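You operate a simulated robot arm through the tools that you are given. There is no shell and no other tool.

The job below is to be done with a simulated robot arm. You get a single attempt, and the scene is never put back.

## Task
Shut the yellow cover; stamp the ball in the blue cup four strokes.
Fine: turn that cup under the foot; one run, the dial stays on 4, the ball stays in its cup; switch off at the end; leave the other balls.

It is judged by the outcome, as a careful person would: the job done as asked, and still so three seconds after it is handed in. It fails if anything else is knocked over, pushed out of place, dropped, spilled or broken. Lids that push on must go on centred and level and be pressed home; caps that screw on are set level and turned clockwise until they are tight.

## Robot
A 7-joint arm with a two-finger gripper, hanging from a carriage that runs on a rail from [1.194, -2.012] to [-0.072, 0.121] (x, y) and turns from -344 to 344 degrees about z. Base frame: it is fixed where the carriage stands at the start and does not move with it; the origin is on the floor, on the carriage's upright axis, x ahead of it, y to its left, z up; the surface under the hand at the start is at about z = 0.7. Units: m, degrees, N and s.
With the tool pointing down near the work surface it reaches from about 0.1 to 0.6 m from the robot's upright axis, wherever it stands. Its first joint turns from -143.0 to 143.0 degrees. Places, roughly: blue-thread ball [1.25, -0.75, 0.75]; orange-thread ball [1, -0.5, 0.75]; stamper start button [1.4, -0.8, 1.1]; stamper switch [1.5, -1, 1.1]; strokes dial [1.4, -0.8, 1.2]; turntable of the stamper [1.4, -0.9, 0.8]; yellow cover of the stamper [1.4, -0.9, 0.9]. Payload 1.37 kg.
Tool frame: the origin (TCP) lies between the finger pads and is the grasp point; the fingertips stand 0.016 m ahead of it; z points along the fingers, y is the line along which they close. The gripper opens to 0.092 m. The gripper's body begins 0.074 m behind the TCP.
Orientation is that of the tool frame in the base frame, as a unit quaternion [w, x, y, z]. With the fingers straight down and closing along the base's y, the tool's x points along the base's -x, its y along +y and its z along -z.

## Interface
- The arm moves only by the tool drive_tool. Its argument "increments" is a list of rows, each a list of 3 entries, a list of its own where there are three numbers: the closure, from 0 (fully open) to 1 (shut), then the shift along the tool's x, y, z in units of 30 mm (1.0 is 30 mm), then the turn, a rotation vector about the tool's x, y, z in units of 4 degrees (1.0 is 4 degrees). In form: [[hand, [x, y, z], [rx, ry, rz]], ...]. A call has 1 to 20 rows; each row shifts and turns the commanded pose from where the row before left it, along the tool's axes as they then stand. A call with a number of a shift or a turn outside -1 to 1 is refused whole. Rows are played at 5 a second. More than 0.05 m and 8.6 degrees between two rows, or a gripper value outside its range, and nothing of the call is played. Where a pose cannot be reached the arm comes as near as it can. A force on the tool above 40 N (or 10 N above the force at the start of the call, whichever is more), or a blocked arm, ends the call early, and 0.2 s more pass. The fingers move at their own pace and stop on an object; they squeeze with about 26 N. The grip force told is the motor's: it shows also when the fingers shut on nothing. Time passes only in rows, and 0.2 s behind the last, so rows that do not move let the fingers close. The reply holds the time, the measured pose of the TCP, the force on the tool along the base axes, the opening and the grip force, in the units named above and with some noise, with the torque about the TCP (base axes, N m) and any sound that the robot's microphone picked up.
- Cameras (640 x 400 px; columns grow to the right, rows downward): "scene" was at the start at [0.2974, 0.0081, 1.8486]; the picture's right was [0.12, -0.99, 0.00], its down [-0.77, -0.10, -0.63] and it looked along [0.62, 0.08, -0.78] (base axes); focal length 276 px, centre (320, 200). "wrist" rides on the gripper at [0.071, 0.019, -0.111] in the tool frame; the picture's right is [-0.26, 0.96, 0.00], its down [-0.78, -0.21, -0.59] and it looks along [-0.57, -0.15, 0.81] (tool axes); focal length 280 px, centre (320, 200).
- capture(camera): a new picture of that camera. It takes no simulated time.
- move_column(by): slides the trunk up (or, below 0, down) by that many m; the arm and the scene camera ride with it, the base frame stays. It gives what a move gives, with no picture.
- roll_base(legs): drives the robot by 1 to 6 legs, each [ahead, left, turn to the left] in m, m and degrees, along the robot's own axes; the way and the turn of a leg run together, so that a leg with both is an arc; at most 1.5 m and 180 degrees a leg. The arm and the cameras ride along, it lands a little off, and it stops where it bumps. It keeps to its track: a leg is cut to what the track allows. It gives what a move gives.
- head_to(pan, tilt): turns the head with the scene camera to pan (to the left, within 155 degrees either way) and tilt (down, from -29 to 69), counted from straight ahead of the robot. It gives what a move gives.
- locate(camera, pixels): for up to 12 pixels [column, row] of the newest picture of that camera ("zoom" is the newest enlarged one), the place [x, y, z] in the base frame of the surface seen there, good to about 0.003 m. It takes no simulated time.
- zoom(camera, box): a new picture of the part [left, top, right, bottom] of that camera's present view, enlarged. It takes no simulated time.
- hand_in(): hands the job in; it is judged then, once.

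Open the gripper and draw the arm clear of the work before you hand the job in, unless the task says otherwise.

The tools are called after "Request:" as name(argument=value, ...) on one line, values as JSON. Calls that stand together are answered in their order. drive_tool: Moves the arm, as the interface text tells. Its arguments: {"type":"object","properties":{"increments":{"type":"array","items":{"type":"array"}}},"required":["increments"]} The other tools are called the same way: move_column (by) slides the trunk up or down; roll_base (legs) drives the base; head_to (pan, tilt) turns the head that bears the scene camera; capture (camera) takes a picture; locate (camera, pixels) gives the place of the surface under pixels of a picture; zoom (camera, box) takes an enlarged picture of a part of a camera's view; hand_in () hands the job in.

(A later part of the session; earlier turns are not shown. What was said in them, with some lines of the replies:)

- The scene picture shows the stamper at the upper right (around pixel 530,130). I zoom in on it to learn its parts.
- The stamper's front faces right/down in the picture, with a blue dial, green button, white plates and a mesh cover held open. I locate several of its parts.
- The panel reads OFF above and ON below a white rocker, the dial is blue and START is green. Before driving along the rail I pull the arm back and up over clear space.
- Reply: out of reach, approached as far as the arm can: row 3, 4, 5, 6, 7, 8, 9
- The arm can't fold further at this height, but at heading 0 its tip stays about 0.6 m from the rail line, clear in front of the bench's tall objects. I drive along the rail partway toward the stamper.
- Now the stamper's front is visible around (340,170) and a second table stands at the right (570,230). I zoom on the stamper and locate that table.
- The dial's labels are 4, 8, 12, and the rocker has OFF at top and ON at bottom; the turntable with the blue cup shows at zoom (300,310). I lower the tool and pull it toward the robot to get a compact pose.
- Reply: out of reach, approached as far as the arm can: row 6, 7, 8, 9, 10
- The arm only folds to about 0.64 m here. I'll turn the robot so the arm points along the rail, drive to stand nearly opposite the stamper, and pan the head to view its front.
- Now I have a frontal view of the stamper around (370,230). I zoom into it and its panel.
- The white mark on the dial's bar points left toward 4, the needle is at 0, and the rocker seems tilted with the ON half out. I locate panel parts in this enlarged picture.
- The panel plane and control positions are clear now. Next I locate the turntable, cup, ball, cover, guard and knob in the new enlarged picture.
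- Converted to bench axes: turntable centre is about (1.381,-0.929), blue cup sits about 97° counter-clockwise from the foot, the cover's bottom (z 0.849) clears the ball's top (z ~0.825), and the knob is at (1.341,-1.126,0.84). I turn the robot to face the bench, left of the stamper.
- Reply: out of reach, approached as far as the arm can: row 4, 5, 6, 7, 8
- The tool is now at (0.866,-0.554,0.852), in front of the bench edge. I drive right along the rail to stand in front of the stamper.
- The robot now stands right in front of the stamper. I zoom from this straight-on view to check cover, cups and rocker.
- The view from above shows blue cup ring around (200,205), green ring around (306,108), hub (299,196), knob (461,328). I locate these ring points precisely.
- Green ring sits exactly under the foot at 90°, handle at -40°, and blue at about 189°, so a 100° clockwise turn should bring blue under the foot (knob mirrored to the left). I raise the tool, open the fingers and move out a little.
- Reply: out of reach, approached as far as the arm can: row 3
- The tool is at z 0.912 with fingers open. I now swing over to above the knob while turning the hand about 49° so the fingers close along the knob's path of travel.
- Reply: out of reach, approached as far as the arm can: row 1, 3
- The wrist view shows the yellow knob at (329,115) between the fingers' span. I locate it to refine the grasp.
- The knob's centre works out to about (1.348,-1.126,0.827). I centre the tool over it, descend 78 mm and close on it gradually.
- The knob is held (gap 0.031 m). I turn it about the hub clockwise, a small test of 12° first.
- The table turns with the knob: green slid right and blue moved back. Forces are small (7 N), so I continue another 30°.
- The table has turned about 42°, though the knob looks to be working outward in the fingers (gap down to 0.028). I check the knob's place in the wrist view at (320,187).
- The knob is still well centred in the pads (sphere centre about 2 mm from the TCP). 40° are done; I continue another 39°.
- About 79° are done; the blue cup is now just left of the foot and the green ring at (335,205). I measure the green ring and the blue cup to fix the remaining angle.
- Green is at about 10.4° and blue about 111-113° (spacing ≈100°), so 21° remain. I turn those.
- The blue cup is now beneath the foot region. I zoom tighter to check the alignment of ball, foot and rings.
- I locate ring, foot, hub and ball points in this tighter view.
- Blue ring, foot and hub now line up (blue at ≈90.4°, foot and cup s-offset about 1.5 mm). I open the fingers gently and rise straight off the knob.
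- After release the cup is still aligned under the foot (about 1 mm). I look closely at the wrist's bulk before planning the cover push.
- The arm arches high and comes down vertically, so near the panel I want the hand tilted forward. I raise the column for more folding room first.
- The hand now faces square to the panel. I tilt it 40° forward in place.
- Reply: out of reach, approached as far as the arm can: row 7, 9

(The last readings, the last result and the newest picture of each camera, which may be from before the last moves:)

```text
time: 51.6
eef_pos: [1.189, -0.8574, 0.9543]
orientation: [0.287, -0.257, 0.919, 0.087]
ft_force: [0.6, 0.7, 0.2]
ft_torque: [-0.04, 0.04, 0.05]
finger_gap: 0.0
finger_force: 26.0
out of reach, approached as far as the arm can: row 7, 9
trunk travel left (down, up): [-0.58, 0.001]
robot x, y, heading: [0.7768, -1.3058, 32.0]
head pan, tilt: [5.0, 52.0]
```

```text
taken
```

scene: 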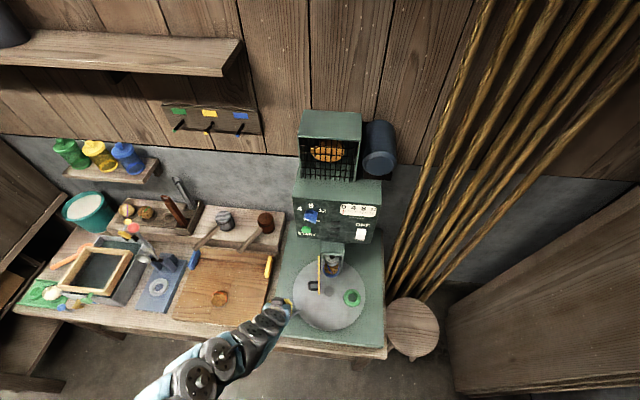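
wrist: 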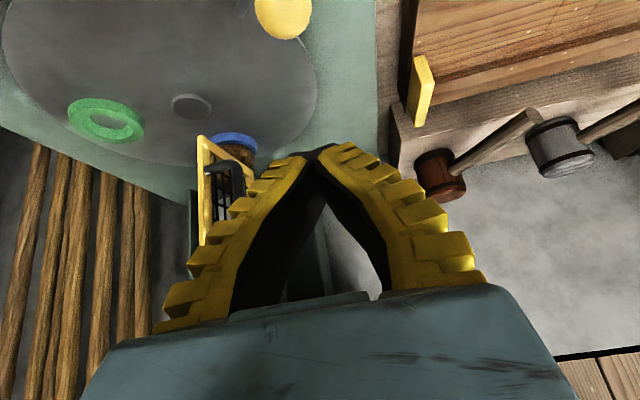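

The hand is tilted about 35°, and the wrist view shows the cover's handle at about (225,165). I locate handle points before pushing.

Request:
zoom(camera="wrist", box=[170, 110, 290, 200])

Request:
locate(camera="zoom", pixels=[[250, 190], [330, 190], [330, 270], [160, 150], [160, 380], [200, 290], [380, 190], [330, 230]])

```text
4.44 times, centred on (230, 155) of wrist
```

zoom: 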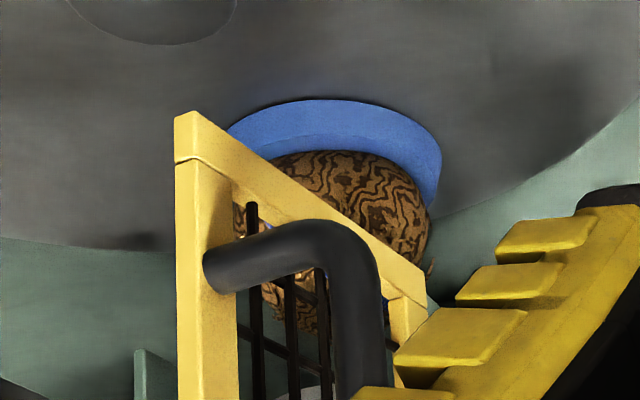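

```text
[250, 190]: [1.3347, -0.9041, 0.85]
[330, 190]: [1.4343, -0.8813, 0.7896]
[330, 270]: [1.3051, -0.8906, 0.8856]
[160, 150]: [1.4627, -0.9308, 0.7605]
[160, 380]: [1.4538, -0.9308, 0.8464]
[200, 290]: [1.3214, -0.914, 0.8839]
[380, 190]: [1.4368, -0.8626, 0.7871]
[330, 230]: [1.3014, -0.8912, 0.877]
```

The handle bar stands at about (1.304,-0.888), z 0.875–0.955. I bring the closed fingers to its left side at mid height.

Request:
drive_tool(increments=[[1, [-0.344, -0.3, 0.636], [0, 0, 0]], [1, [-0.344, -0.3, 0.636], [0, 0, 0]], [1, [-0.344, -0.3, 0.636], [0, 0, 0]], [1, [-0.344, -0.3, 0.636], [0, 0, 0]], [1, [0, 0, 0], [0, 0, 0]]])

Request:
zoom(camera="scene", box=[260, 220, 400, 320])

Request:
capture(camera="wrist")

```text
time: 52.8
eef_pos: [1.2729, -0.8472, 0.9142]
orientation: [0.287, -0.256, 0.919, 0.088]
ft_force: [0.2, -0.5, -0.6]
ft_torque: [0.04, 0.06, -0.06]
finger_gap: 0.0002
finger_force: 26.2
trunk travel left (down, up): [-0.58, 0.001]
robot x, y, heading: [0.7767, -1.3058, 31.9]
head pan, tilt: [5.0, 52.0]
```

```text
4.00 times, centred on (330, 270) of scene
```

zoom: 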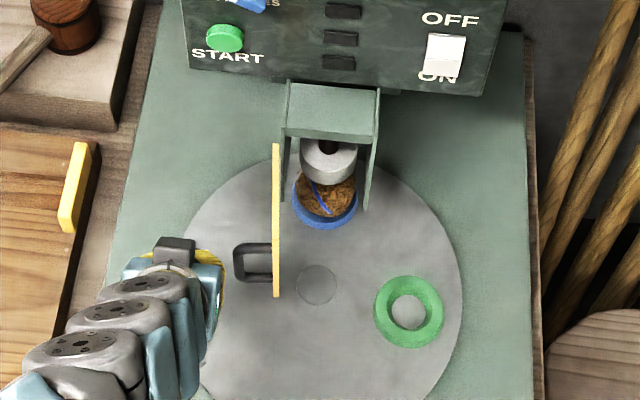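

```text
taken
```

wrist: 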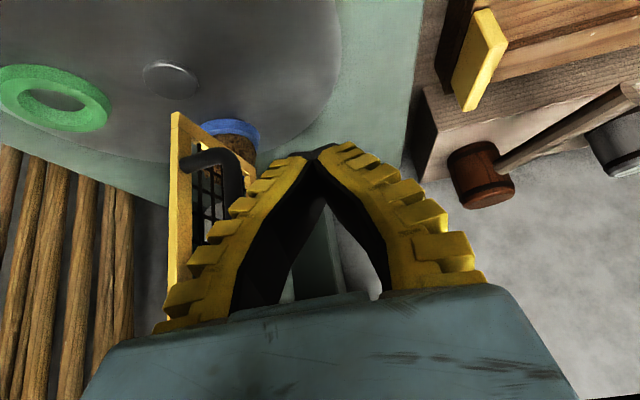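

The fingers are about 4 cm left of the handle bar, as planned. I push the handle to the right along its arc.

Request:
drive_tool(increments=[[1, [0, -0.4, 0], [0, 0, 0]], [1, [0, -0.4, 0], [0, 0, 0]], [1, [0, -0.4, 0], [0, 0, 0]], [1, [0, -0.4, 0], [0, 0, 0]], [1, [0, -0.4, 0], [0, 0, 0]], [1, [0, -0.4, 0], [0, 0, 0]], [1, [-0.068, -0.4, 0.048], [0, 0, 0]], [1, [-0.068, -0.4, 0.048], [0, 0, 0]], [1, [-0.164, -0.4, 0.114], [0, 0, 0]], [1, [-0.164, -0.4, 0.114], [0, 0, 0]]])

Request:
zoom(camera="scene", box=[260, 220, 400, 320])

Request:
capture(camera="wrist")

```text
time: 55.0
eef_pos: [1.3502, -0.9409, 0.9127]
orientation: [0.286, -0.256, 0.919, 0.087]
ft_force: [-1.1, -0.5, 0.5]
ft_torque: [0.02, -0.02, -0.03]
finger_gap: 0.0
finger_force: 25.6
trunk travel left (down, up): [-0.58, 0.001]
robot x, y, heading: [0.775, -1.3057, 32.3]
head pan, tilt: [5.0, 52.0]
```

```text
4.00 times, centred on (330, 270) of scene
```

zoom: 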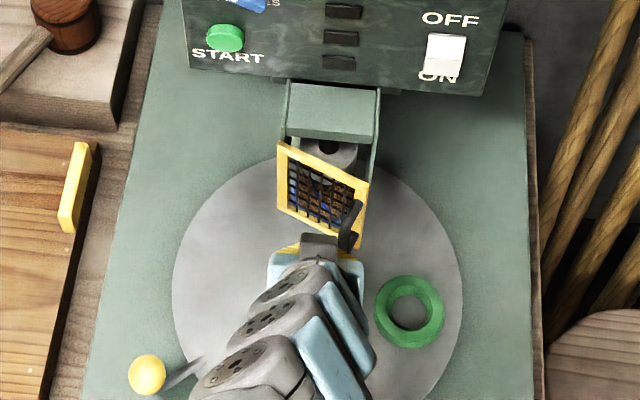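

```text
taken
```

wrist: 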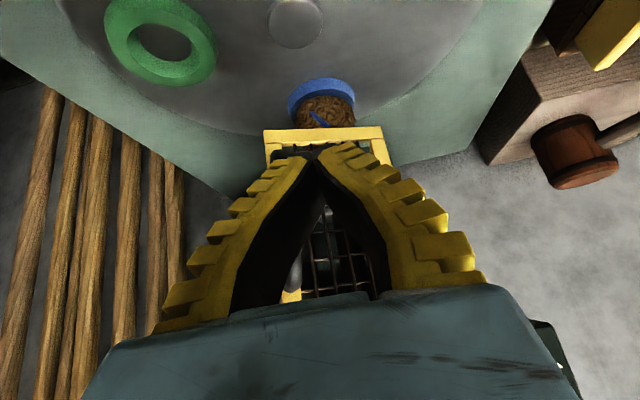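

The cover has swung about halfway, with its handle now at zoom (350,225) just right of the fingers. I locate handle and cover edge for the final push.

Request:
locate(camera="scene", pixels=[[336, 270]])

Request:
zoom(camera="scene", box=[310, 240, 370, 290])

Request:
locate(camera="zoom", pixels=[[315, 190], [300, 240], [335, 150], [355, 110], [350, 230], [130, 50], [345, 120], [300, 200]])

```text
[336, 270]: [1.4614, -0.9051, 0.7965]
```

```text
8.00 times, centred on (340, 265) of scene
```

zoom: 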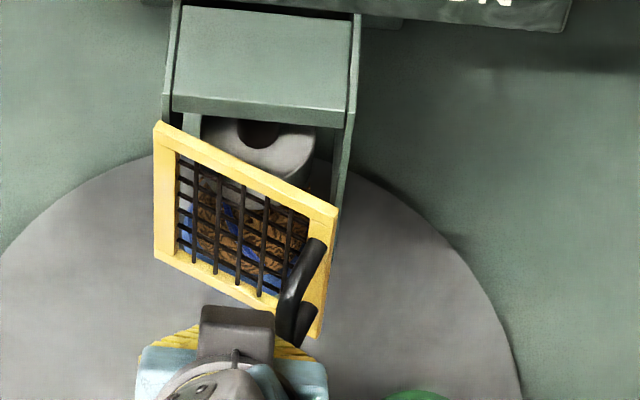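

```text
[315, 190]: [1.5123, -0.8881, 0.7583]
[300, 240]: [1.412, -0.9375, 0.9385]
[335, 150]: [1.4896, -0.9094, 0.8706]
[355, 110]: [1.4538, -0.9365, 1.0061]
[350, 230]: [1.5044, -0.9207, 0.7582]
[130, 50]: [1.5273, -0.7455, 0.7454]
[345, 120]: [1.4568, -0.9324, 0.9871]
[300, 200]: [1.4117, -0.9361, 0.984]
```

The cover's free edge is about 26° from shut. I back the fingers off, move them in front of the handle, and push it toward the machine.

Request:
drive_tool(increments=[[1, [0.739, 0, -0.514], [0, 0, 0]], [1, [0, -0.633, 0], [0, 0, 0]], [1, [0, -0.633, 0], [0, 0, 0]], [1, [-0.246, -0.1, 0.171], [0, 0, 0]], [1, [-0.246, -0.1, 0.171], [0, 0, 0]], [1, [-0.246, -0.1, 0.171], [0, 0, 0]], [1, [-0.246, -0.1, 0.171], [0, 0, 0]], [1, [-0.246, -0.1, 0.171], [0, 0, 0]]])

Request:
zoom(camera="scene", box=[310, 240, 370, 290])

```text
time: 56.8
eef_pos: [1.392, -0.9793, 0.9115]
orientation: [0.286, -0.256, 0.919, 0.085]
ft_force: [-0.9, -9.2, -1.3]
ft_torque: [0.07, 0.0, 0.01]
finger_gap: 0.0001
finger_force: 25.7
trunk travel left (down, up): [-0.58, 0.001]
robot x, y, heading: [0.7787, -1.3111, 32.0]
head pan, tilt: [5.0, 52.0]
```

```text
8.00 times, centred on (340, 265) of scene
```

zoom: 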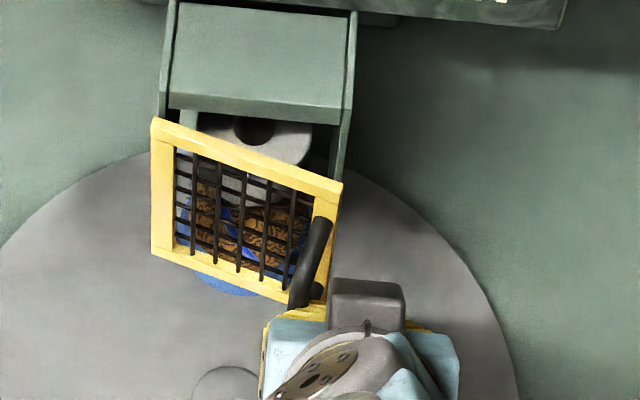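

The fingers slipped to the right side of the handle bar (side force 7 N). I locate the cover's edge and handle again before repositioning.

Request:
locate(camera="zoom", pixels=[[330, 190], [336, 186], [320, 230], [305, 280], [158, 128], [325, 250], [318, 222], [298, 300]])

```text
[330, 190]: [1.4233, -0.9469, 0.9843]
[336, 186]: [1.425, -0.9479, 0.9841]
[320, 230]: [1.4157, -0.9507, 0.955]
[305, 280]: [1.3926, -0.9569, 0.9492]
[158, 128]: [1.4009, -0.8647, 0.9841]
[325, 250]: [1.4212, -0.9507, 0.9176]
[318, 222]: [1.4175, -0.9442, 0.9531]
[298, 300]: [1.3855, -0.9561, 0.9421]
```

The cover is now about 15° from shut, with the bar at roughly s 1.537. I back off, shift left 18 mm, and push straight on the bar again.

Request:
drive_tool(increments=[[1, [0.821, 0, -0.571], [0, 0, 0]], [1, [0, 0.6, 0], [0, 0, 0]], [1, [-0.274, 0, 0.19], [0, 0, 0]], [1, [-0.246, -0.067, 0.171], [0, 0, 0]], [1, [-0.246, -0.067, 0.171], [0, 0, 0]], [1, [-0.246, -0.067, 0.171], [0, 0, 0]]])

Request:
zoom(camera="scene", box=[310, 240, 370, 290])

```text
time: 58.2
eef_pos: [1.3915, -0.9626, 0.9122]
orientation: [0.287, -0.256, 0.919, 0.086]
ft_force: [-0.2, 0.7, 1.1]
ft_torque: [-0.02, -0.04, 0.03]
finger_gap: 0.0
finger_force: 26.5
trunk travel left (down, up): [-0.58, 0.001]
robot x, y, heading: [0.7736, -1.3067, 32.0]
head pan, tilt: [5.0, 52.0]
```

```text
8.00 times, centred on (340, 265) of scene
```

zoom: 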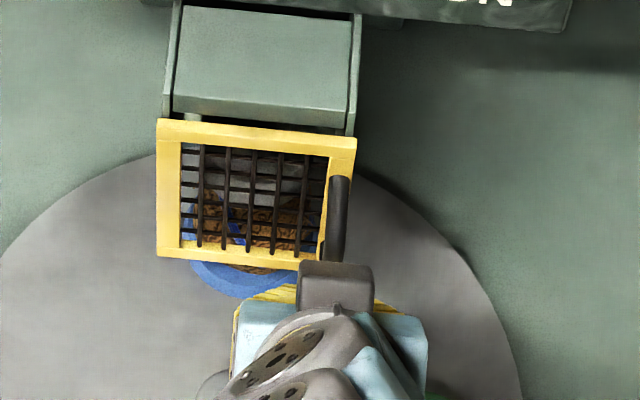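

The cover is almost flat against the guard. I push a bit further until it seats.

Request:
drive_tool(increments=[[1, [-0.137, -0.05, 0.095], [0, 0, 0]], [1, [-0.137, -0.05, 0.095], [0, 0, 0]], [1, [-0.137, -0.03, 0.095], [0, 0, 0]], [1, [-0.137, 0, 0.095], [0, 0, 0]]])

Request:
zoom(camera="scene", box=[310, 240, 370, 290])

```text
time: 59.0
eef_pos: [1.4002, -0.9615, 0.9064]
orientation: [0.28, -0.258, 0.921, 0.086]
ft_force: [-25.9, -13.9, 11.5]
ft_torque: [0.15, -0.26, 0.02]
finger_gap: 0.006
finger_force: 28.3
trunk travel left (down, up): [-0.58, 0.001]
robot x, y, heading: [0.7773, -1.3071, 31.9]
head pan, tilt: [5.0, 52.0]
stopped in row 4: the force on the tool passed its limit at 43 N (the readings are from after the stop); the commanded pose is now the measured one
```

```text
8.00 times, centred on (340, 265) of scene
```

zoom: 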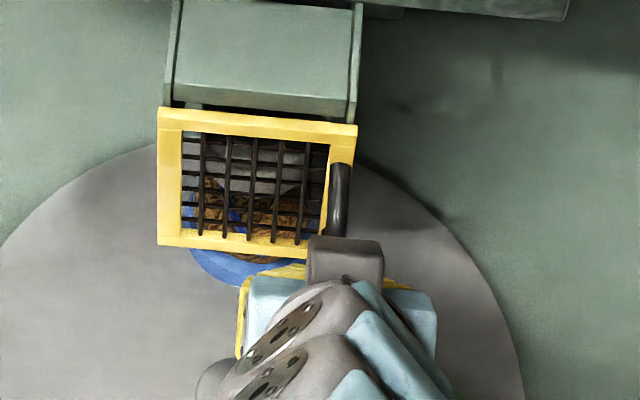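

The push ended against a firm stop (43 N), so the cover is against the guard. I back off gently and check that it stays shut.

Request:
drive_tool(increments=[[1, [0.137, 0, -0.095], [0, 0, 0]], [1, [0.274, 0, -0.19], [0, 0, 0]], [1, [0.548, 0, -0.38], [0, 0, 0]], [1, [0.821, 0, -0.571], [0, 0, 0]]])

Request:
capture(camera="wrist")

Request:
zoom(camera="scene", box=[310, 240, 370, 290])

Request:
locate(camera="zoom", pixels=[[165, 118], [352, 135], [350, 150], [340, 200], [170, 235], [260, 120], [345, 90], [180, 90]])

```text
time: 60.0
eef_pos: [1.3527, -0.9944, 0.9102]
orientation: [0.286, -0.256, 0.92, 0.085]
ft_force: [2.0, -0.2, 0.7]
ft_torque: [0.03, 0.13, 0.03]
finger_gap: 0.0
finger_force: 28.0
trunk travel left (down, up): [-0.58, 0.001]
robot x, y, heading: [0.7742, -1.3073, 32.2]
head pan, tilt: [5.0, 52.0]
```

```text
taken
```

wrist: 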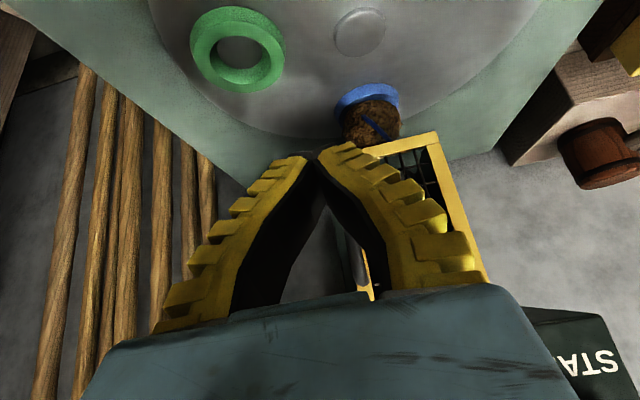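

```text
8.00 times, centred on (340, 265) of scene
```

zoom: 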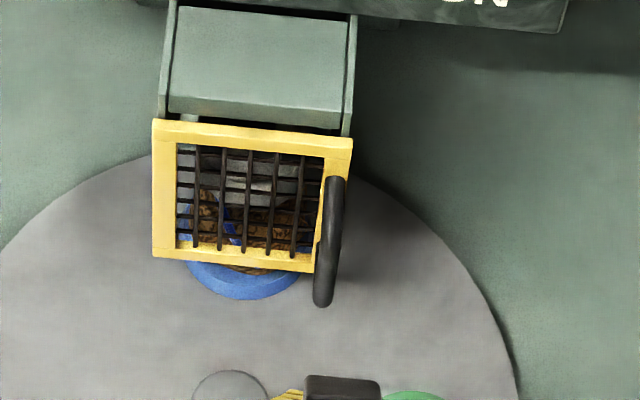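

```text
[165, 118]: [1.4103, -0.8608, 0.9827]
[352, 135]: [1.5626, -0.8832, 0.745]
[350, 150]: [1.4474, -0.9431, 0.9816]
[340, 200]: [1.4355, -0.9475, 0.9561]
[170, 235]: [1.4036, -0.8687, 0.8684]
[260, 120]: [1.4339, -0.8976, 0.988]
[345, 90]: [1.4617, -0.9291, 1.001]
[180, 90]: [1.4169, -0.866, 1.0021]
```

The cover's top edge now runs parallel to the guard's front edge. I inspect it in the wrist view for any remaining gap.

Request:
zoom(camera="wrist", box=[320, 80, 520, 310])

Request:
locate(camera="scene", pixels=[[321, 256], [341, 258], [330, 257], [322, 268], [340, 275]])

```text
1.74 times, centred on (420, 195) of wrist
```

zoom: 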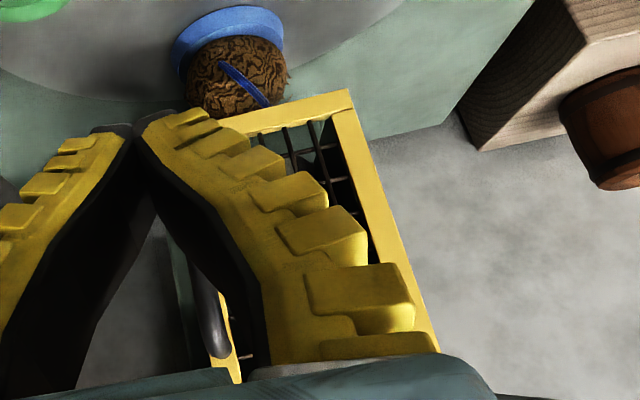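

```text
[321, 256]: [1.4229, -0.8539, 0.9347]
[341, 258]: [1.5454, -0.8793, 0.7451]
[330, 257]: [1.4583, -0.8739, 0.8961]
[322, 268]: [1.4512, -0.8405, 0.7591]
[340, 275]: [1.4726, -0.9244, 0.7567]
```

The cover looks shut; I'll recheck once the arm is clear. Next I tilt the hand further (to about 63°) while moving right to the rocker's column.

Request:
drive_tool(increments=[[1, [0, -0.257, 0], [0, -1, 0]], [1, [0, -0.257, 0], [0, -1, 0]], [1, [0, -0.257, 0], [0, -1, 0]], [1, [0, -0.257, 0], [0, -1, 0]], [1, [0, -0.257, 0], [0, -1, 0]], [1, [0, -0.257, 0], [0, -1, 0]], [1, [0, -0.257, 0], [0, -1, 0]]])

Request:
capture(camera="wrist")

Request:
zoom(camera="scene", box=[310, 235, 370, 285])

```text
time: 61.8
eef_pos: [1.3193, -0.9884, 0.8838]
orientation: [0.417, -0.275, 0.85, 0.167]
ft_force: [-0.8, 2.6, 0.2]
ft_torque: [-0.16, -0.04, -0.15]
finger_gap: 0.0001
finger_force: 27.0
out of reach, approached as far as the arm can: row 3, 4, 5
trunk travel left (down, up): [-0.58, 0.001]
robot x, y, heading: [0.775, -1.3065, 32.2]
head pan, tilt: [5.0, 52.0]
stopped in row 7: the arm was blocked; the commanded pose is now the measured one
```

```text
taken
```

wrist: 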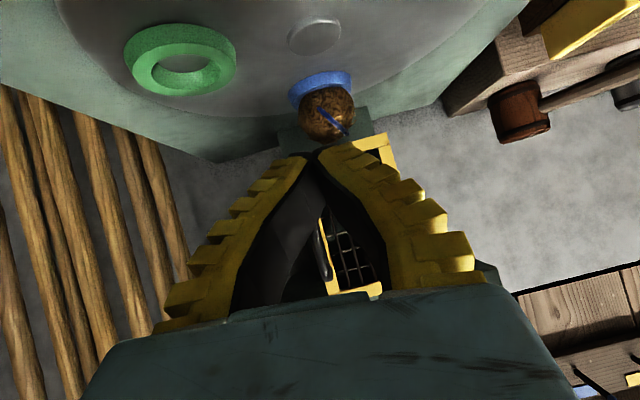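

```text
8.00 times, centred on (340, 260) of scene
```

zoom: 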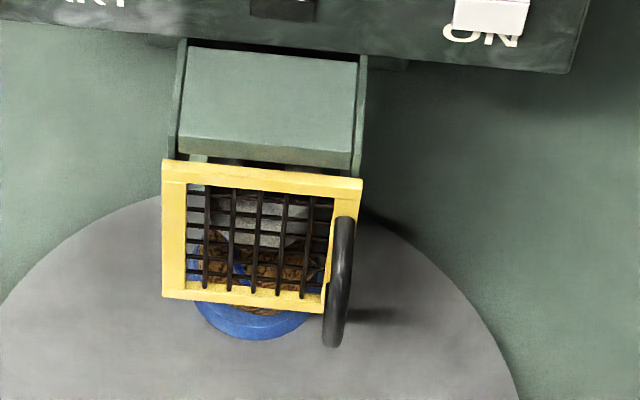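

The arm got blocked while tilting at this close distance. I look at the whole scene to see why.

Request:
capture(camera="scene")

```text
taken
```

scene: 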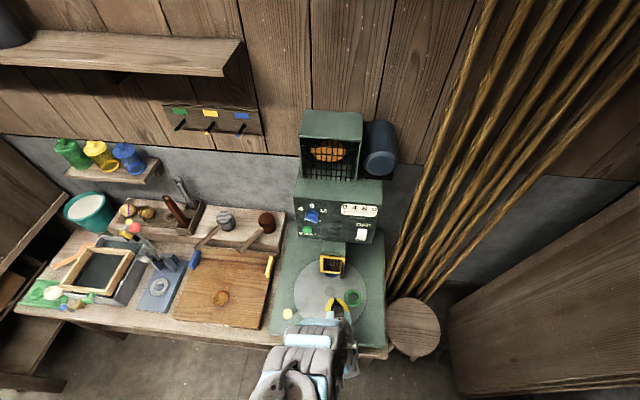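

The arm seems folded at its limit there. I reduce the tilt to about 38° and square the hand up again in place.

Request:
drive_tool(increments=[[1, [0, 0, 0], [0.419, 0.947, 0.136]], [1, [0, 0, 0], [0.419, 0.947, 0.136]], [1, [0, 0, 0], [0.419, 0.947, 0.136]], [1, [0, 0, 0], [0.419, 0.947, 0.136]]])

```text
time: 62.8
eef_pos: [1.322, -0.9943, 0.8823]
orientation: [0.314, -0.253, 0.911, 0.085]
ft_force: [-0.1, -0.5, -0.8]
ft_torque: [0.01, 0.04, 0.03]
finger_gap: 0.0
finger_force: 27.6
trunk travel left (down, up): [-0.58, 0.001]
robot x, y, heading: [0.7758, -1.3064, 32.0]
head pan, tilt: [5.0, 52.0]
```

The hand is at 38° again. I move right to the rocker's column and then rise forward in front of it.

Request:
drive_tool(increments=[[1, [-0.229, -0.767, -0.076], [0, 0, 0]], [1, [-0.229, -0.767, -0.076], [0, 0, 0]], [1, [-0.229, -0.767, -0.076], [0, 0, 0]], [1, [-0.778, 0, -0.238], [0, 0, 0]], [1, [-0.778, 0, -0.238], [0, 0, 0]], [1, [-0.778, 0, -0.238], [0, 0, 0]], [1, [-0.778, 0, -0.238], [0, 0, 0]], [1, [-0.778, 0, -0.238], [0, 0, 0]]])

Request:
capture(camera="wrist")

Request:
capture(camera="scene")

```text
time: 64.6
eef_pos: [1.4267, -1.0121, 1.002]
orientation: [0.314, -0.252, 0.912, 0.084]
ft_force: [-0.6, 0.4, -0.2]
ft_torque: [0.05, -0.06, -0.01]
finger_gap: 0.0
finger_force: 27.6
trunk travel left (down, up): [-0.58, 0.001]
robot x, y, heading: [0.775, -1.3066, 31.9]
head pan, tilt: [5.0, 52.0]
```

```text
taken
```

wrist: 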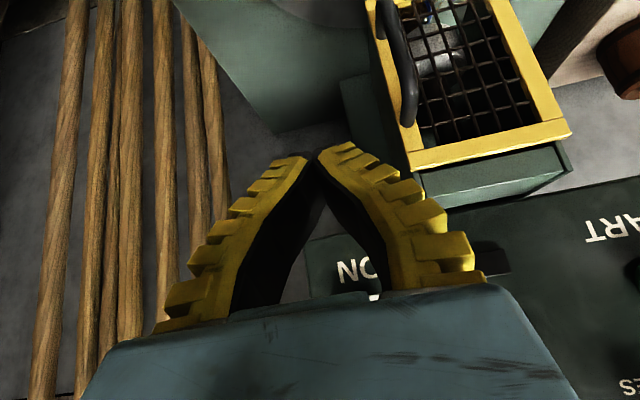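

```text
taken
```

scene: 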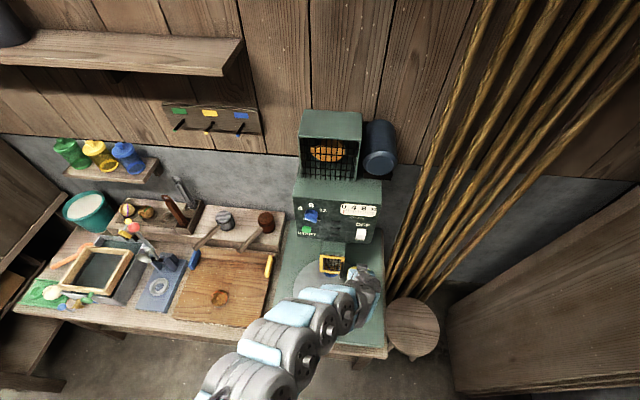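

Now the wrist view shows the closed cover from above right (about (480,80)). I zoom there to check it is flush with the guard, and on the panel rocker.

Request:
zoom(camera="wrist", box=[340, 0, 600, 220])

Request:
locate(camera="wrist", pixels=[[412, 158], [565, 130], [405, 130], [555, 105], [430, 190], [560, 170], [420, 165], [383, 10]])

Request:
zoom(camera="scene", box=[280, 170, 400, 250])

```text
1.82 times, centred on (470, 110) of wrist
```

zoom: 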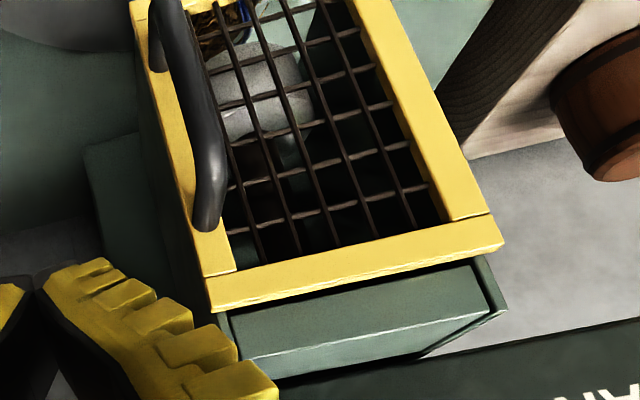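

```text
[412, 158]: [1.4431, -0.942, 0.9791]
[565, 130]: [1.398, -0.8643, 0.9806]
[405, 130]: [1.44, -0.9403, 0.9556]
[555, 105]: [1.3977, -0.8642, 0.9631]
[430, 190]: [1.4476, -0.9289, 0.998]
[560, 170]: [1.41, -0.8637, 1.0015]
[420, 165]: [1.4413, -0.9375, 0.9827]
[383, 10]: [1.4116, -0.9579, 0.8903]
```

```text
5.00 times, centred on (340, 210) of scene
```

zoom: 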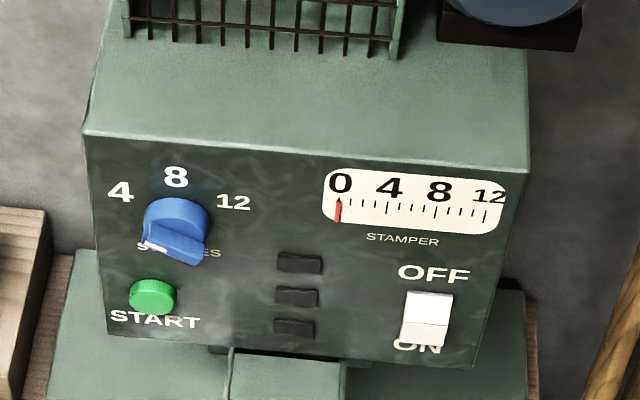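

The cover is flush (both top corners at the same depth within 2 mm). I refine the rocker's and button's positions in this view.

Request:
locate(camera="zoom", pixels=[[430, 300], [428, 312], [426, 330], [425, 338], [408, 330], [445, 334], [412, 297], [450, 300], [152, 296], [165, 215], [152, 245], [190, 250]])

```text
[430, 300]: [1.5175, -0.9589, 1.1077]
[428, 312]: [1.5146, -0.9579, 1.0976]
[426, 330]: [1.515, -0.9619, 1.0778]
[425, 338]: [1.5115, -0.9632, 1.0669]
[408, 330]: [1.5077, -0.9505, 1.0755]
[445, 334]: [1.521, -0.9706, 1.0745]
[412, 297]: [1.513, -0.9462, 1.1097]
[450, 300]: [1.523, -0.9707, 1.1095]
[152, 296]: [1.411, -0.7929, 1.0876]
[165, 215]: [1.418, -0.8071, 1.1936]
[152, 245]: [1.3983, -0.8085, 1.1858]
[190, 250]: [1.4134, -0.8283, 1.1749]
```

The rocker's lower half sticks out further (0.796 vs 0.803), so it is OFF. I also check the dial's label directions against its bar, then go to the ON half.

Request:
locate(camera="zoom", pixels=[[120, 191], [176, 177], [233, 202], [145, 237], [205, 262], [150, 240], [200, 258], [178, 210]])

Request:
drive_tool(increments=[[1, [-0.66, 0, -0.12], [0, 0, 0]], [1, [-0.66, 0, -0.12], [0, 0, 0]], [1, [-0.66, 0, -0.12], [0, 0, 0]], [1, [-0.6, -0.05, -0.5], [0, 0, 0]]])

Request:
capture(camera="wrist")

```text
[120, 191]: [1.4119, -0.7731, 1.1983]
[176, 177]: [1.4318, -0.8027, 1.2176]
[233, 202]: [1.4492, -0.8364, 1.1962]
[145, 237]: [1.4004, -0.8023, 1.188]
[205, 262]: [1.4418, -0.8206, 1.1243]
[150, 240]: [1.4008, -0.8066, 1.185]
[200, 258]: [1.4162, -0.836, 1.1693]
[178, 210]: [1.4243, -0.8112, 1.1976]
```

```text
time: 65.6
eef_pos: [1.465, -0.9874, 1.0686]
orientation: [0.314, -0.254, 0.911, 0.085]
ft_force: [-0.8, 0.4, -1.0]
ft_torque: [0.01, -0.09, -0.03]
finger_gap: 0.0001
finger_force: 28.1
trunk travel left (down, up): [-0.58, 0.001]
robot x, y, heading: [0.7722, -1.3044, 32.1]
head pan, tilt: [5.0, 52.0]
```

```text
taken
```

wrist: 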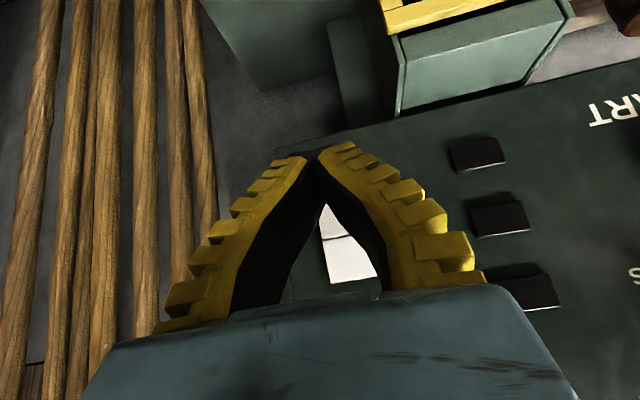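

The bar points about 63° left of upright and label 4 lies about 60° left, so the dial is on 4. I now advance onto the ON half of the rocker in small steps.

Request:
drive_tool(increments=[[1, [-0.628, -0.07, 0.279], [0, 0, 0]], [1, [-0.105, 0, 0.082], [0, 0, 0]], [1, [-0.105, 0, 0.082], [0, 0, 0]], [1, [-0.105, 0, 0.082], [0, 0, 0]], [1, [-0.105, 0, 0.082], [0, 0, 0]]])

Request:
zoom(camera="scene", box=[280, 170, 400, 250])

```text
time: 66.8
eef_pos: [1.4989, -0.9736, 1.0737]
orientation: [0.314, -0.252, 0.911, 0.086]
ft_force: [-0.7, -0.6, -0.6]
ft_torque: [0.04, -0.05, 0.01]
finger_gap: 0.0
finger_force: 27.6
trunk travel left (down, up): [-0.58, 0.001]
robot x, y, heading: [0.7738, -1.3053, 32.2]
head pan, tilt: [5.0, 52.0]
```

```text
5.00 times, centred on (340, 210) of scene
```

zoom: 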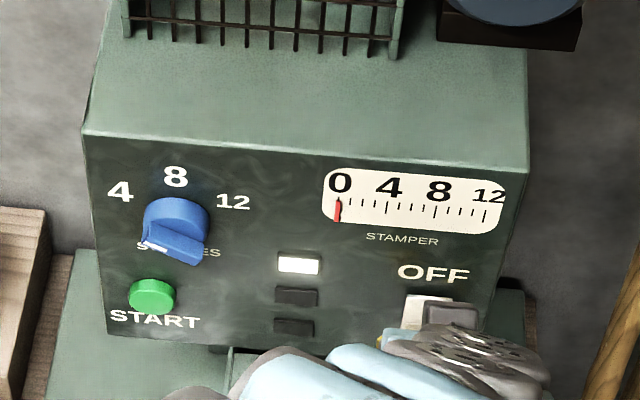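

The top lamp is lit, so the machine is on. I back off and slide left to in front of START.

Request:
drive_tool(increments=[[1, [0.591, 0, -0.462], [0, 0, 0]], [1, [0.5, 0, -0.39], [0, 0, 0]], [1, [-0.041, 0.825, -0.052], [0, 0, 0]], [1, [-0.041, 0.825, -0.052], [0, 0, 0]], [1, [-0.041, 0.825, -0.052], [0, 0, 0]], [1, [-0.041, 0.825, -0.052], [0, 0, 0]], [1, [-0.041, 0.825, -0.052], [0, 0, 0]], [1, [-0.041, 0.825, -0.052], [0, 0, 0]], [1, [-0.041, 0.825, -0.052], [0, 0, 0]], [1, [-0.041, 0.825, -0.052], [0, 0, 0]]])

Request:
capture(camera="wrist")

Request:
zoom(camera="scene", box=[280, 170, 400, 290])

```text
time: 69.0
eef_pos: [1.3669, -0.8204, 1.0847]
orientation: [0.314, -0.252, 0.911, 0.085]
ft_force: [0.5, -0.7, 0.0]
ft_torque: [0.01, 0.01, 0.08]
finger_gap: 0.0
finger_force: 27.9
out of reach, approached as far as the arm can: row 3, 5
trunk travel left (down, up): [-0.58, 0.001]
robot x, y, heading: [0.7757, -1.3091, 31.9]
head pan, tilt: [5.0, 52.0]
```

```text
taken
```

wrist: 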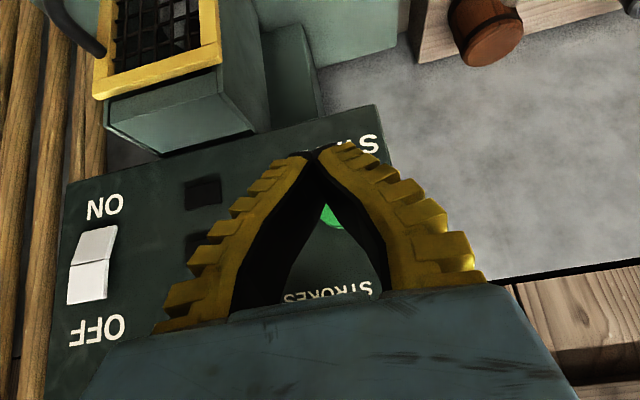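

```text
3.33 times, centred on (340, 230) of scene
```

zoom: 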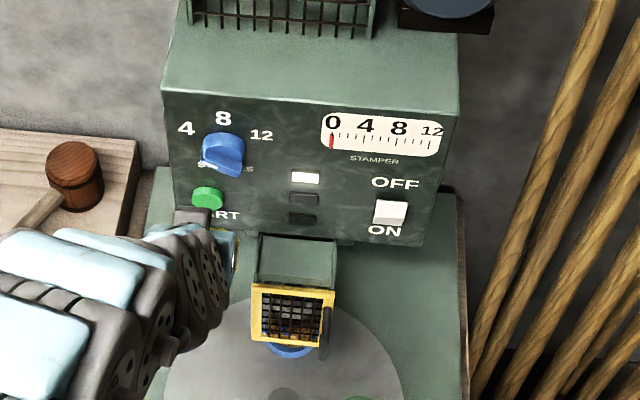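

The rocker now stands ON and the fingers are lined up with the green START button (s 1.409, z 1.081). I press it once and retreat.

Request:
drive_tool(increments=[[1, [-0.525, 0, 0.41], [0, 0, 0]], [1, [-0.21, 0, 0.164], [0, 0, 0]], [1, [-0.105, 0, 0.082], [0, 0, 0]], [1, [-0.079, 0, 0.062], [0, 0, 0]], [1, [-0.079, 0, 0.062], [0, 0, 0]], [1, [0.3, 0, -0.234], [0, 0, 0]], [1, [0.525, 0, -0.41], [0, 0, 0]]])

Request:
zoom(camera="scene", box=[280, 170, 400, 290])

```text
time: 70.6
eef_pos: [1.3726, -0.817, 1.0828]
orientation: [0.314, -0.253, 0.911, 0.085]
ft_force: [0.0, -0.2, 0.2]
ft_torque: [-0.02, 0.06, -0.01]
finger_gap: 0.0004
finger_force: 27.8
trunk travel left (down, up): [-0.58, 0.001]
robot x, y, heading: [0.7762, -1.3114, 32.0]
head pan, tilt: [5.0, 52.0]
heard: click
```

```text
3.33 times, centred on (340, 230) of scene
```

zoom: 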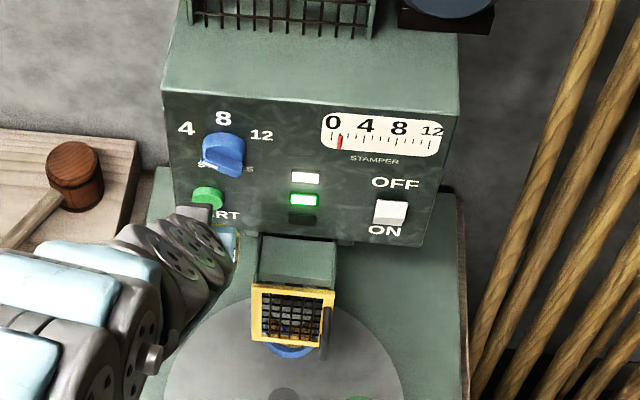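

The green lamp is lit and the needle has moved to about 1: the run started. I draw back slightly and let time pass while watching the counter.

Request:
drive_tool(increments=[[1, [0.2, 0, -0.16], [0, 0, 0]], [1, [0, 0, 0], [0, 0, 0]], [1, [0, 0, 0], [0, 0, 0]], [1, [0, 0, 0], [0, 0, 0]], [1, [0, 0, 0], [0, 0, 0]]])

Request:
zoom(camera="scene", box=[280, 170, 400, 290])

```text
time: 71.8
eef_pos: [1.3696, -0.8169, 1.0828]
orientation: [0.313, -0.252, 0.911, 0.088]
ft_force: [0.3, -0.1, -0.1]
ft_torque: [-0.01, 0.0, -0.01]
finger_gap: 0.0002
finger_force: 27.7
out of reach, approached as far as the arm can: row 1
trunk travel left (down, up): [-0.58, 0.001]
robot x, y, heading: [0.775, -1.3078, 31.8]
head pan, tilt: [5.0, 52.0]
```

```text
3.33 times, centred on (340, 230) of scene
```

zoom: 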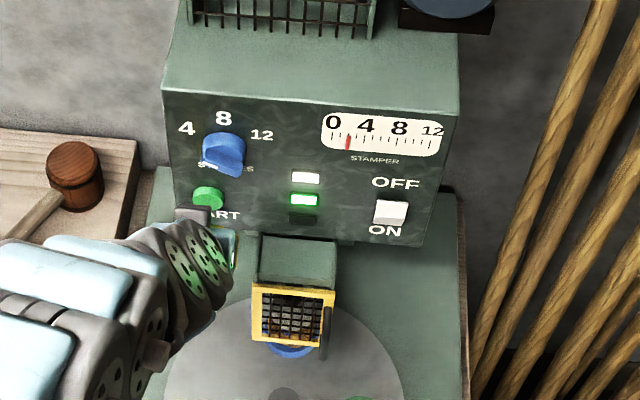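

The needle is at about 2. I wait more.

Request:
drive_tool(increments=[[1, [0, 0, 0], [0, 0, 0]], [1, [0, 0, 0], [0, 0, 0]], [1, [0, 0, 0], [0, 0, 0]], [1, [0, 0, 0], [0, 0, 0]], [1, [0, 0, 0], [0, 0, 0]], [1, [0, 0, 0], [0, 0, 0]], [1, [0, 0, 0], [0, 0, 0]], [1, [0, 0, 0], [0, 0, 0]]])

Request:
zoom(camera="scene", box=[280, 170, 400, 290])

```text
time: 73.6
eef_pos: [1.3686, -0.8164, 1.0825]
orientation: [0.313, -0.253, 0.911, 0.087]
ft_force: [-0.1, 0.3, -0.7]
ft_torque: [-0.01, 0.02, 0.02]
finger_gap: 0.0001
finger_force: 27.7
trunk travel left (down, up): [-0.58, 0.001]
robot x, y, heading: [0.7757, -1.3076, 32.0]
head pan, tilt: [5.0, 52.0]
```

```text
3.33 times, centred on (340, 230) of scene
```

zoom: 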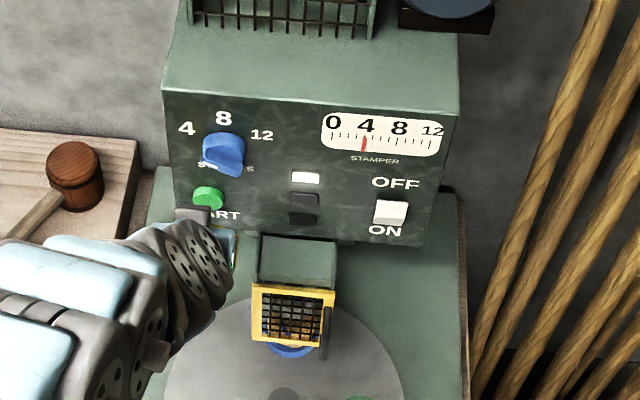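

The needle stands at 4 and the green lamp is out, so the run is finished. I wait briefly and look through the mesh at the ball before going to switch off.

Request:
zoom(camera="scene", box=[315, 245, 365, 285])

Request:
zoom(camera="scene", box=[325, 190, 375, 230])

```text
10.00 times, centred on (340, 265) of scene
```

zoom: 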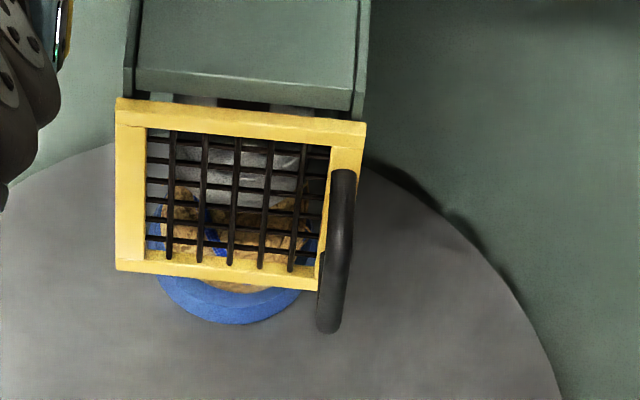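

```text
10.00 times, centred on (350, 210) of scene
```

zoom: 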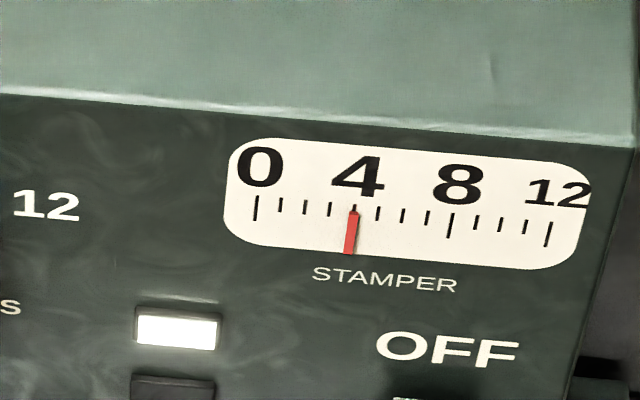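

The needle is exactly on 4 and the ball has been worked, still in its cup, cover shut. I move right again to in front of the rocker.

Request:
drive_tool(increments=[[1, [0.246, 0, 0.315], [0, 0, 0]], [1, [0, -0.829, 0], [0, 0, 0]], [1, [0, -0.829, 0], [0, 0, 0]], [1, [0, -0.829, 0], [0, 0, 0]], [1, [0, -0.829, 0], [0, 0, 0]], [1, [0, -0.829, 0], [0, 0, 0]], [1, [0, -0.829, 0], [0, 0, 0]], [1, [0, -0.829, 0], [0, 0, 0]], [1, [0, -0.829, 0], [0, 0, 0]]])

Request:
capture(camera="wrist")

Request:
zoom(camera="scene", box=[280, 170, 400, 290])

```text
time: 75.6
eef_pos: [1.4706, -0.9877, 1.0717]
orientation: [0.314, -0.253, 0.911, 0.085]
ft_force: [-1.5, 0.7, 0.3]
ft_torque: [-0.02, -0.03, 0.0]
finger_gap: 0.0
finger_force: 27.9
trunk travel left (down, up): [-0.58, 0.001]
robot x, y, heading: [0.7751, -1.3065, 31.7]
head pan, tilt: [5.0, 52.0]
```

```text
taken
```

wrist: 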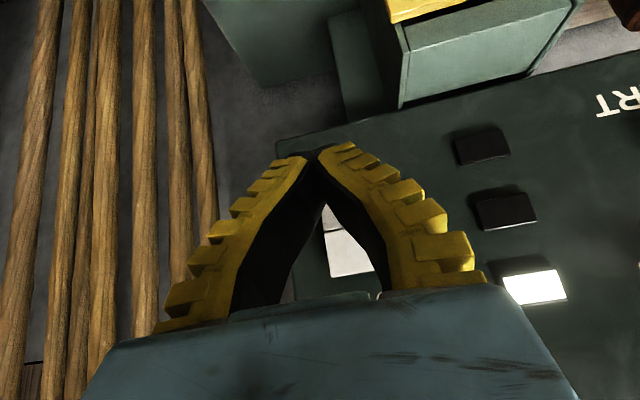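

```text
3.33 times, centred on (340, 230) of scene
```

zoom: 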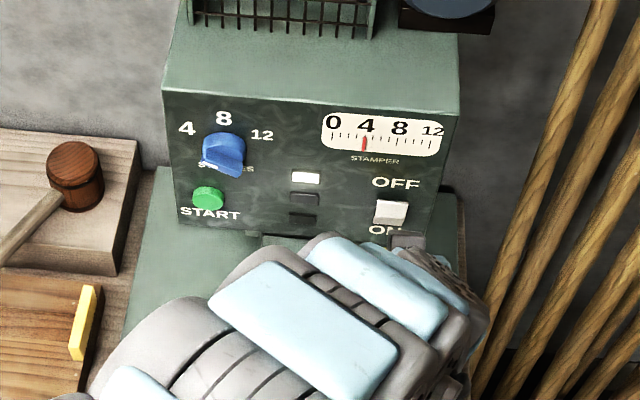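

The fingers are in front of the rocker (s 1.606). I go up to the OFF half and press it in small steps.

Request:
drive_tool(increments=[[1, [-0.673, 0, -0.32], [0, 0, 0]], [1, [-0.673, 0, -0.32], [0, 0, 0]], [1, [-0.105, 0, 0.082], [0, 0, 0]], [1, [-0.105, 0, 0.082], [0, 0, 0]], [1, [-0.105, 0, 0.082], [0, 0, 0]], [1, [-0.105, 0, 0.082], [0, 0, 0]]])

Request:
zoom(camera="scene", box=[280, 170, 400, 290])

```text
time: 77.0
eef_pos: [1.5009, -0.9699, 1.1102]
orientation: [0.313, -0.252, 0.912, 0.085]
ft_force: [-5.5, -3.3, 3.2]
ft_torque: [0.0, -0.06, 0.05]
finger_gap: 0.0061
finger_force: 28.0
trunk travel left (down, up): [-0.58, 0.001]
robot x, y, heading: [0.7778, -1.3045, 32.3]
head pan, tilt: [5.0, 52.0]
```

```text
3.33 times, centred on (340, 230) of scene
```

zoom: 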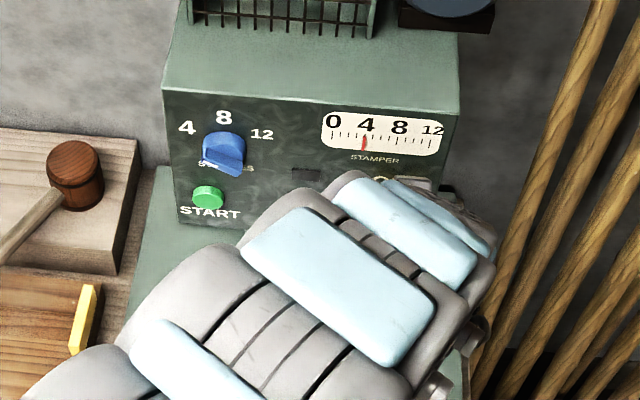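

The lamp is out, so the machine is off. I back straight off the rocker and then retreat along the way I came.

Request:
drive_tool(increments=[[1, [0.263, 0, -0.205], [0, 0, 0]], [1, [0.525, 0, -0.41], [0, 0, 0]], [1, [0.6, 0, 0.03], [0, 0, 0]], [1, [0.778, 0, 0.238], [0, 0, 0]], [1, [0.778, 0, 0.238], [0, 0, 0]], [1, [0.778, 0, 0.238], [0, 0, 0]]])

Request:
zoom(camera="scene", box=[280, 170, 400, 290])

```text
time: 78.4
eef_pos: [1.4404, -1.0139, 1.0317]
orientation: [0.314, -0.253, 0.911, 0.086]
ft_force: [0.2, 0.3, 0.1]
ft_torque: [-0.01, 0.07, 0.01]
finger_gap: 0.0
finger_force: 28.3
out of reach, approached as far as the arm can: row 2, 3
trunk travel left (down, up): [-0.58, 0.001]
robot x, y, heading: [0.7756, -1.3077, 32.0]
head pan, tilt: [5.0, 52.0]
```

```text
3.33 times, centred on (340, 230) of scene
```

zoom: 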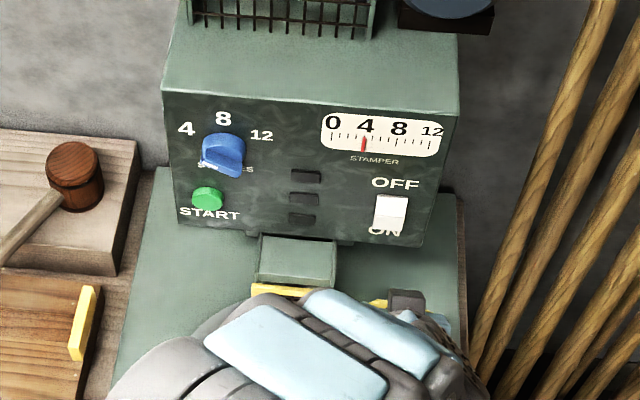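

All lamps are dark, rocker on OFF, needle on 4. I retreat further down and back, then open the gripper once clear.

Request:
drive_tool(increments=[[1, [0.778, 0, 0.238], [0, 0, 0]], [1, [0.778, 0, 0.238], [0, 0, 0]], [1, [0.778, 0, 0.238], [0, 0, 0]], [1, [0.778, 0, 0.238], [0, 0, 0]], [1, [0.5, 0, 0.1], [0, 0, 0]]])

Request:
capture(camera="scene")

Request:
locate(camera="scene", pixels=[[411, 320], [390, 310], [435, 320], [470, 370], [450, 300]])

```text
time: 79.6
eef_pos: [1.3839, -1.0476, 0.9391]
orientation: [0.314, -0.253, 0.911, 0.085]
ft_force: [-0.6, 0.4, -0.5]
ft_torque: [0.01, 0.05, -0.02]
finger_gap: 0.0
finger_force: 28.0
trunk travel left (down, up): [-0.58, 0.001]
robot x, y, heading: [0.7764, -1.3052, 32.0]
head pan, tilt: [5.0, 52.0]
```

```text
taken
```

scene: 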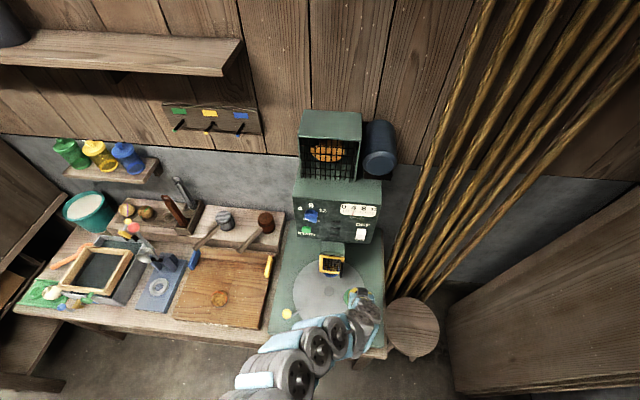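

```text
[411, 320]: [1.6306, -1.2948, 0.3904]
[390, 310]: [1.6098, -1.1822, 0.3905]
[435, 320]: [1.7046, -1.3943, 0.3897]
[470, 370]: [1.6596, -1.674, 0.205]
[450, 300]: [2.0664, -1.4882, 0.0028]
```

The work is clear of the hand now; the stool at the right is low (z 0.39). I turn the robot right 28° so the arm swings away from the stamper, then open the gripper and look.

Request:
roll_base(legs=[[0, 0, -28]])

Request:
drive_tool(increments=[[0.5, [0, 0, 0], [0, 0, 0]], [0, [0, 0, 0], [0, 0, 0]], [0, [0, 0, 0], [0, 0, 0]], [0, [0, 0, 0], [0, 0, 0]], [0, [0, 0, 0], [0, 0, 0]]])

Request:
head_to(pan=30, tilt=48)

Request:
capture(camera="scene")

```text
time: 81.4
eef_pos: [1.4342, -1.3625, 0.9405]
orientation: [0.326, -0.026, 0.945, 0.008]
ft_force: [0.3, 0.1, 0.3]
ft_torque: [0.0, 0.02, 0.0]
finger_gap: 0.0
finger_force: 27.4
trunk travel left (down, up): [-0.58, 0.001]
robot x, y, heading: [0.7732, -1.3047, 4.2]
head pan, tilt: [5.0, 52.0]
```

```text
time: 82.6
eef_pos: [1.4342, -1.363, 0.9404]
orientation: [0.325, -0.027, 0.945, 0.008]
ft_force: [0.2, 0.3, 0.6]
ft_torque: [-0.02, -0.02, -0.03]
finger_gap: 0.0919
finger_force: 0.0
trunk travel left (down, up): [-0.58, 0.001]
robot x, y, heading: [0.776, -1.307, 4.0]
head pan, tilt: [5.0, 52.0]
```

```text
time: 83.5
eef_pos: [1.4341, -1.3623, 0.9407]
orientation: [0.326, -0.026, 0.945, 0.008]
ft_force: [0.2, 0.7, 0.4]
ft_torque: [0.02, 0.04, -0.01]
finger_gap: 0.0918
finger_force: 0.0
trunk travel left (down, up): [-0.58, 0.001]
robot x, y, heading: [0.7742, -1.3078, 4.5]
head pan, tilt: [30.0, 48.0]
```

```text
taken
```

scene: 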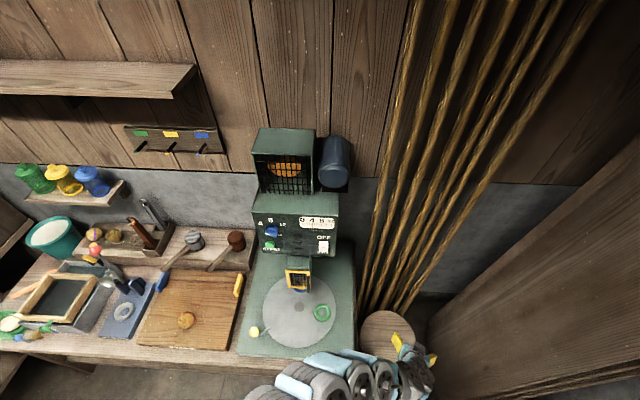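

The arm is clear and the gripper open. I make a last close check of the panel, cover and turntable.

Request:
zoom(camera="scene", box=[240, 190, 350, 260])

Request:
zoom(camera="scene", box=[240, 250, 350, 350])

Request:
locate(camera="zoom", pixels=[[192, 65], [275, 90], [185, 80], [270, 105], [200, 30], [280, 55]])

```text
5.71 times, centred on (295, 225) of scene
```

zoom: 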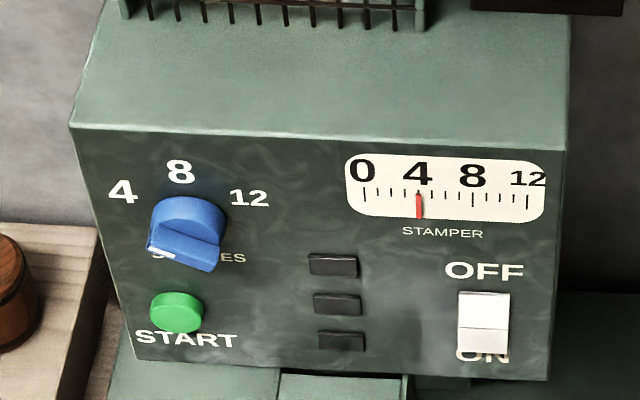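

```text
4.00 times, centred on (295, 300) of scene
```

zoom: 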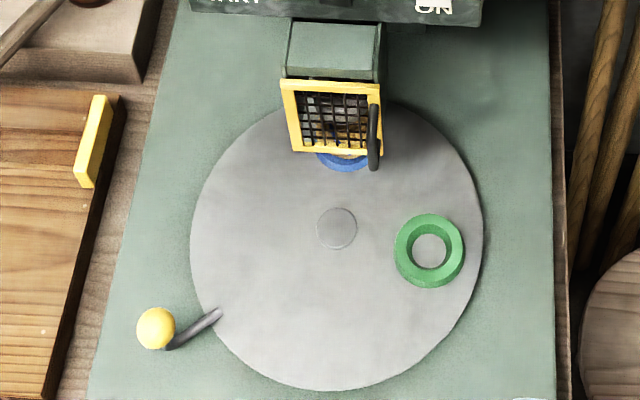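

```text
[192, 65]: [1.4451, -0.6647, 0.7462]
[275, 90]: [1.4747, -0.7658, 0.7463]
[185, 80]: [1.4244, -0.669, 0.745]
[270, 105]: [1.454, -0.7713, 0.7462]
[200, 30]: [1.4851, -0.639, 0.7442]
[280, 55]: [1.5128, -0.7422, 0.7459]
```

The cover is shut and the blue cup sits under the foot with its ball. The dial is on 4, the needle reads 4, the rocker is on OFF and all lamps are dark. The arm is clear with the gripper open, so I hand the job in.

Request:
hand_in()

```text
The job is handed in.
```

The ball in the blue cup got its four strokes in one run, with the yellow cover shut. The job is handed in; I haven't seen the judging result.

- **Cup:** I turned the turntable about 100° clockwise by its knob. The blue cup lined up under the foot to within about 2 mm.
- **Cover:** It is closed flat against the guard and stayed shut through the run.
- **Run:** I pressed START once. The needle went from 0 to 4 and the machine stopped by itself.
- **Dial and ball:** The dial stayed on 4, and the ball is still in its cup.
- **Switch:** It is back on OFF and all the lamps are dark.
- **The rest:** I didn't touch the other balls. Nothing looked knocked over or moved in the last pictures, and the arm is clear with the gripper open.
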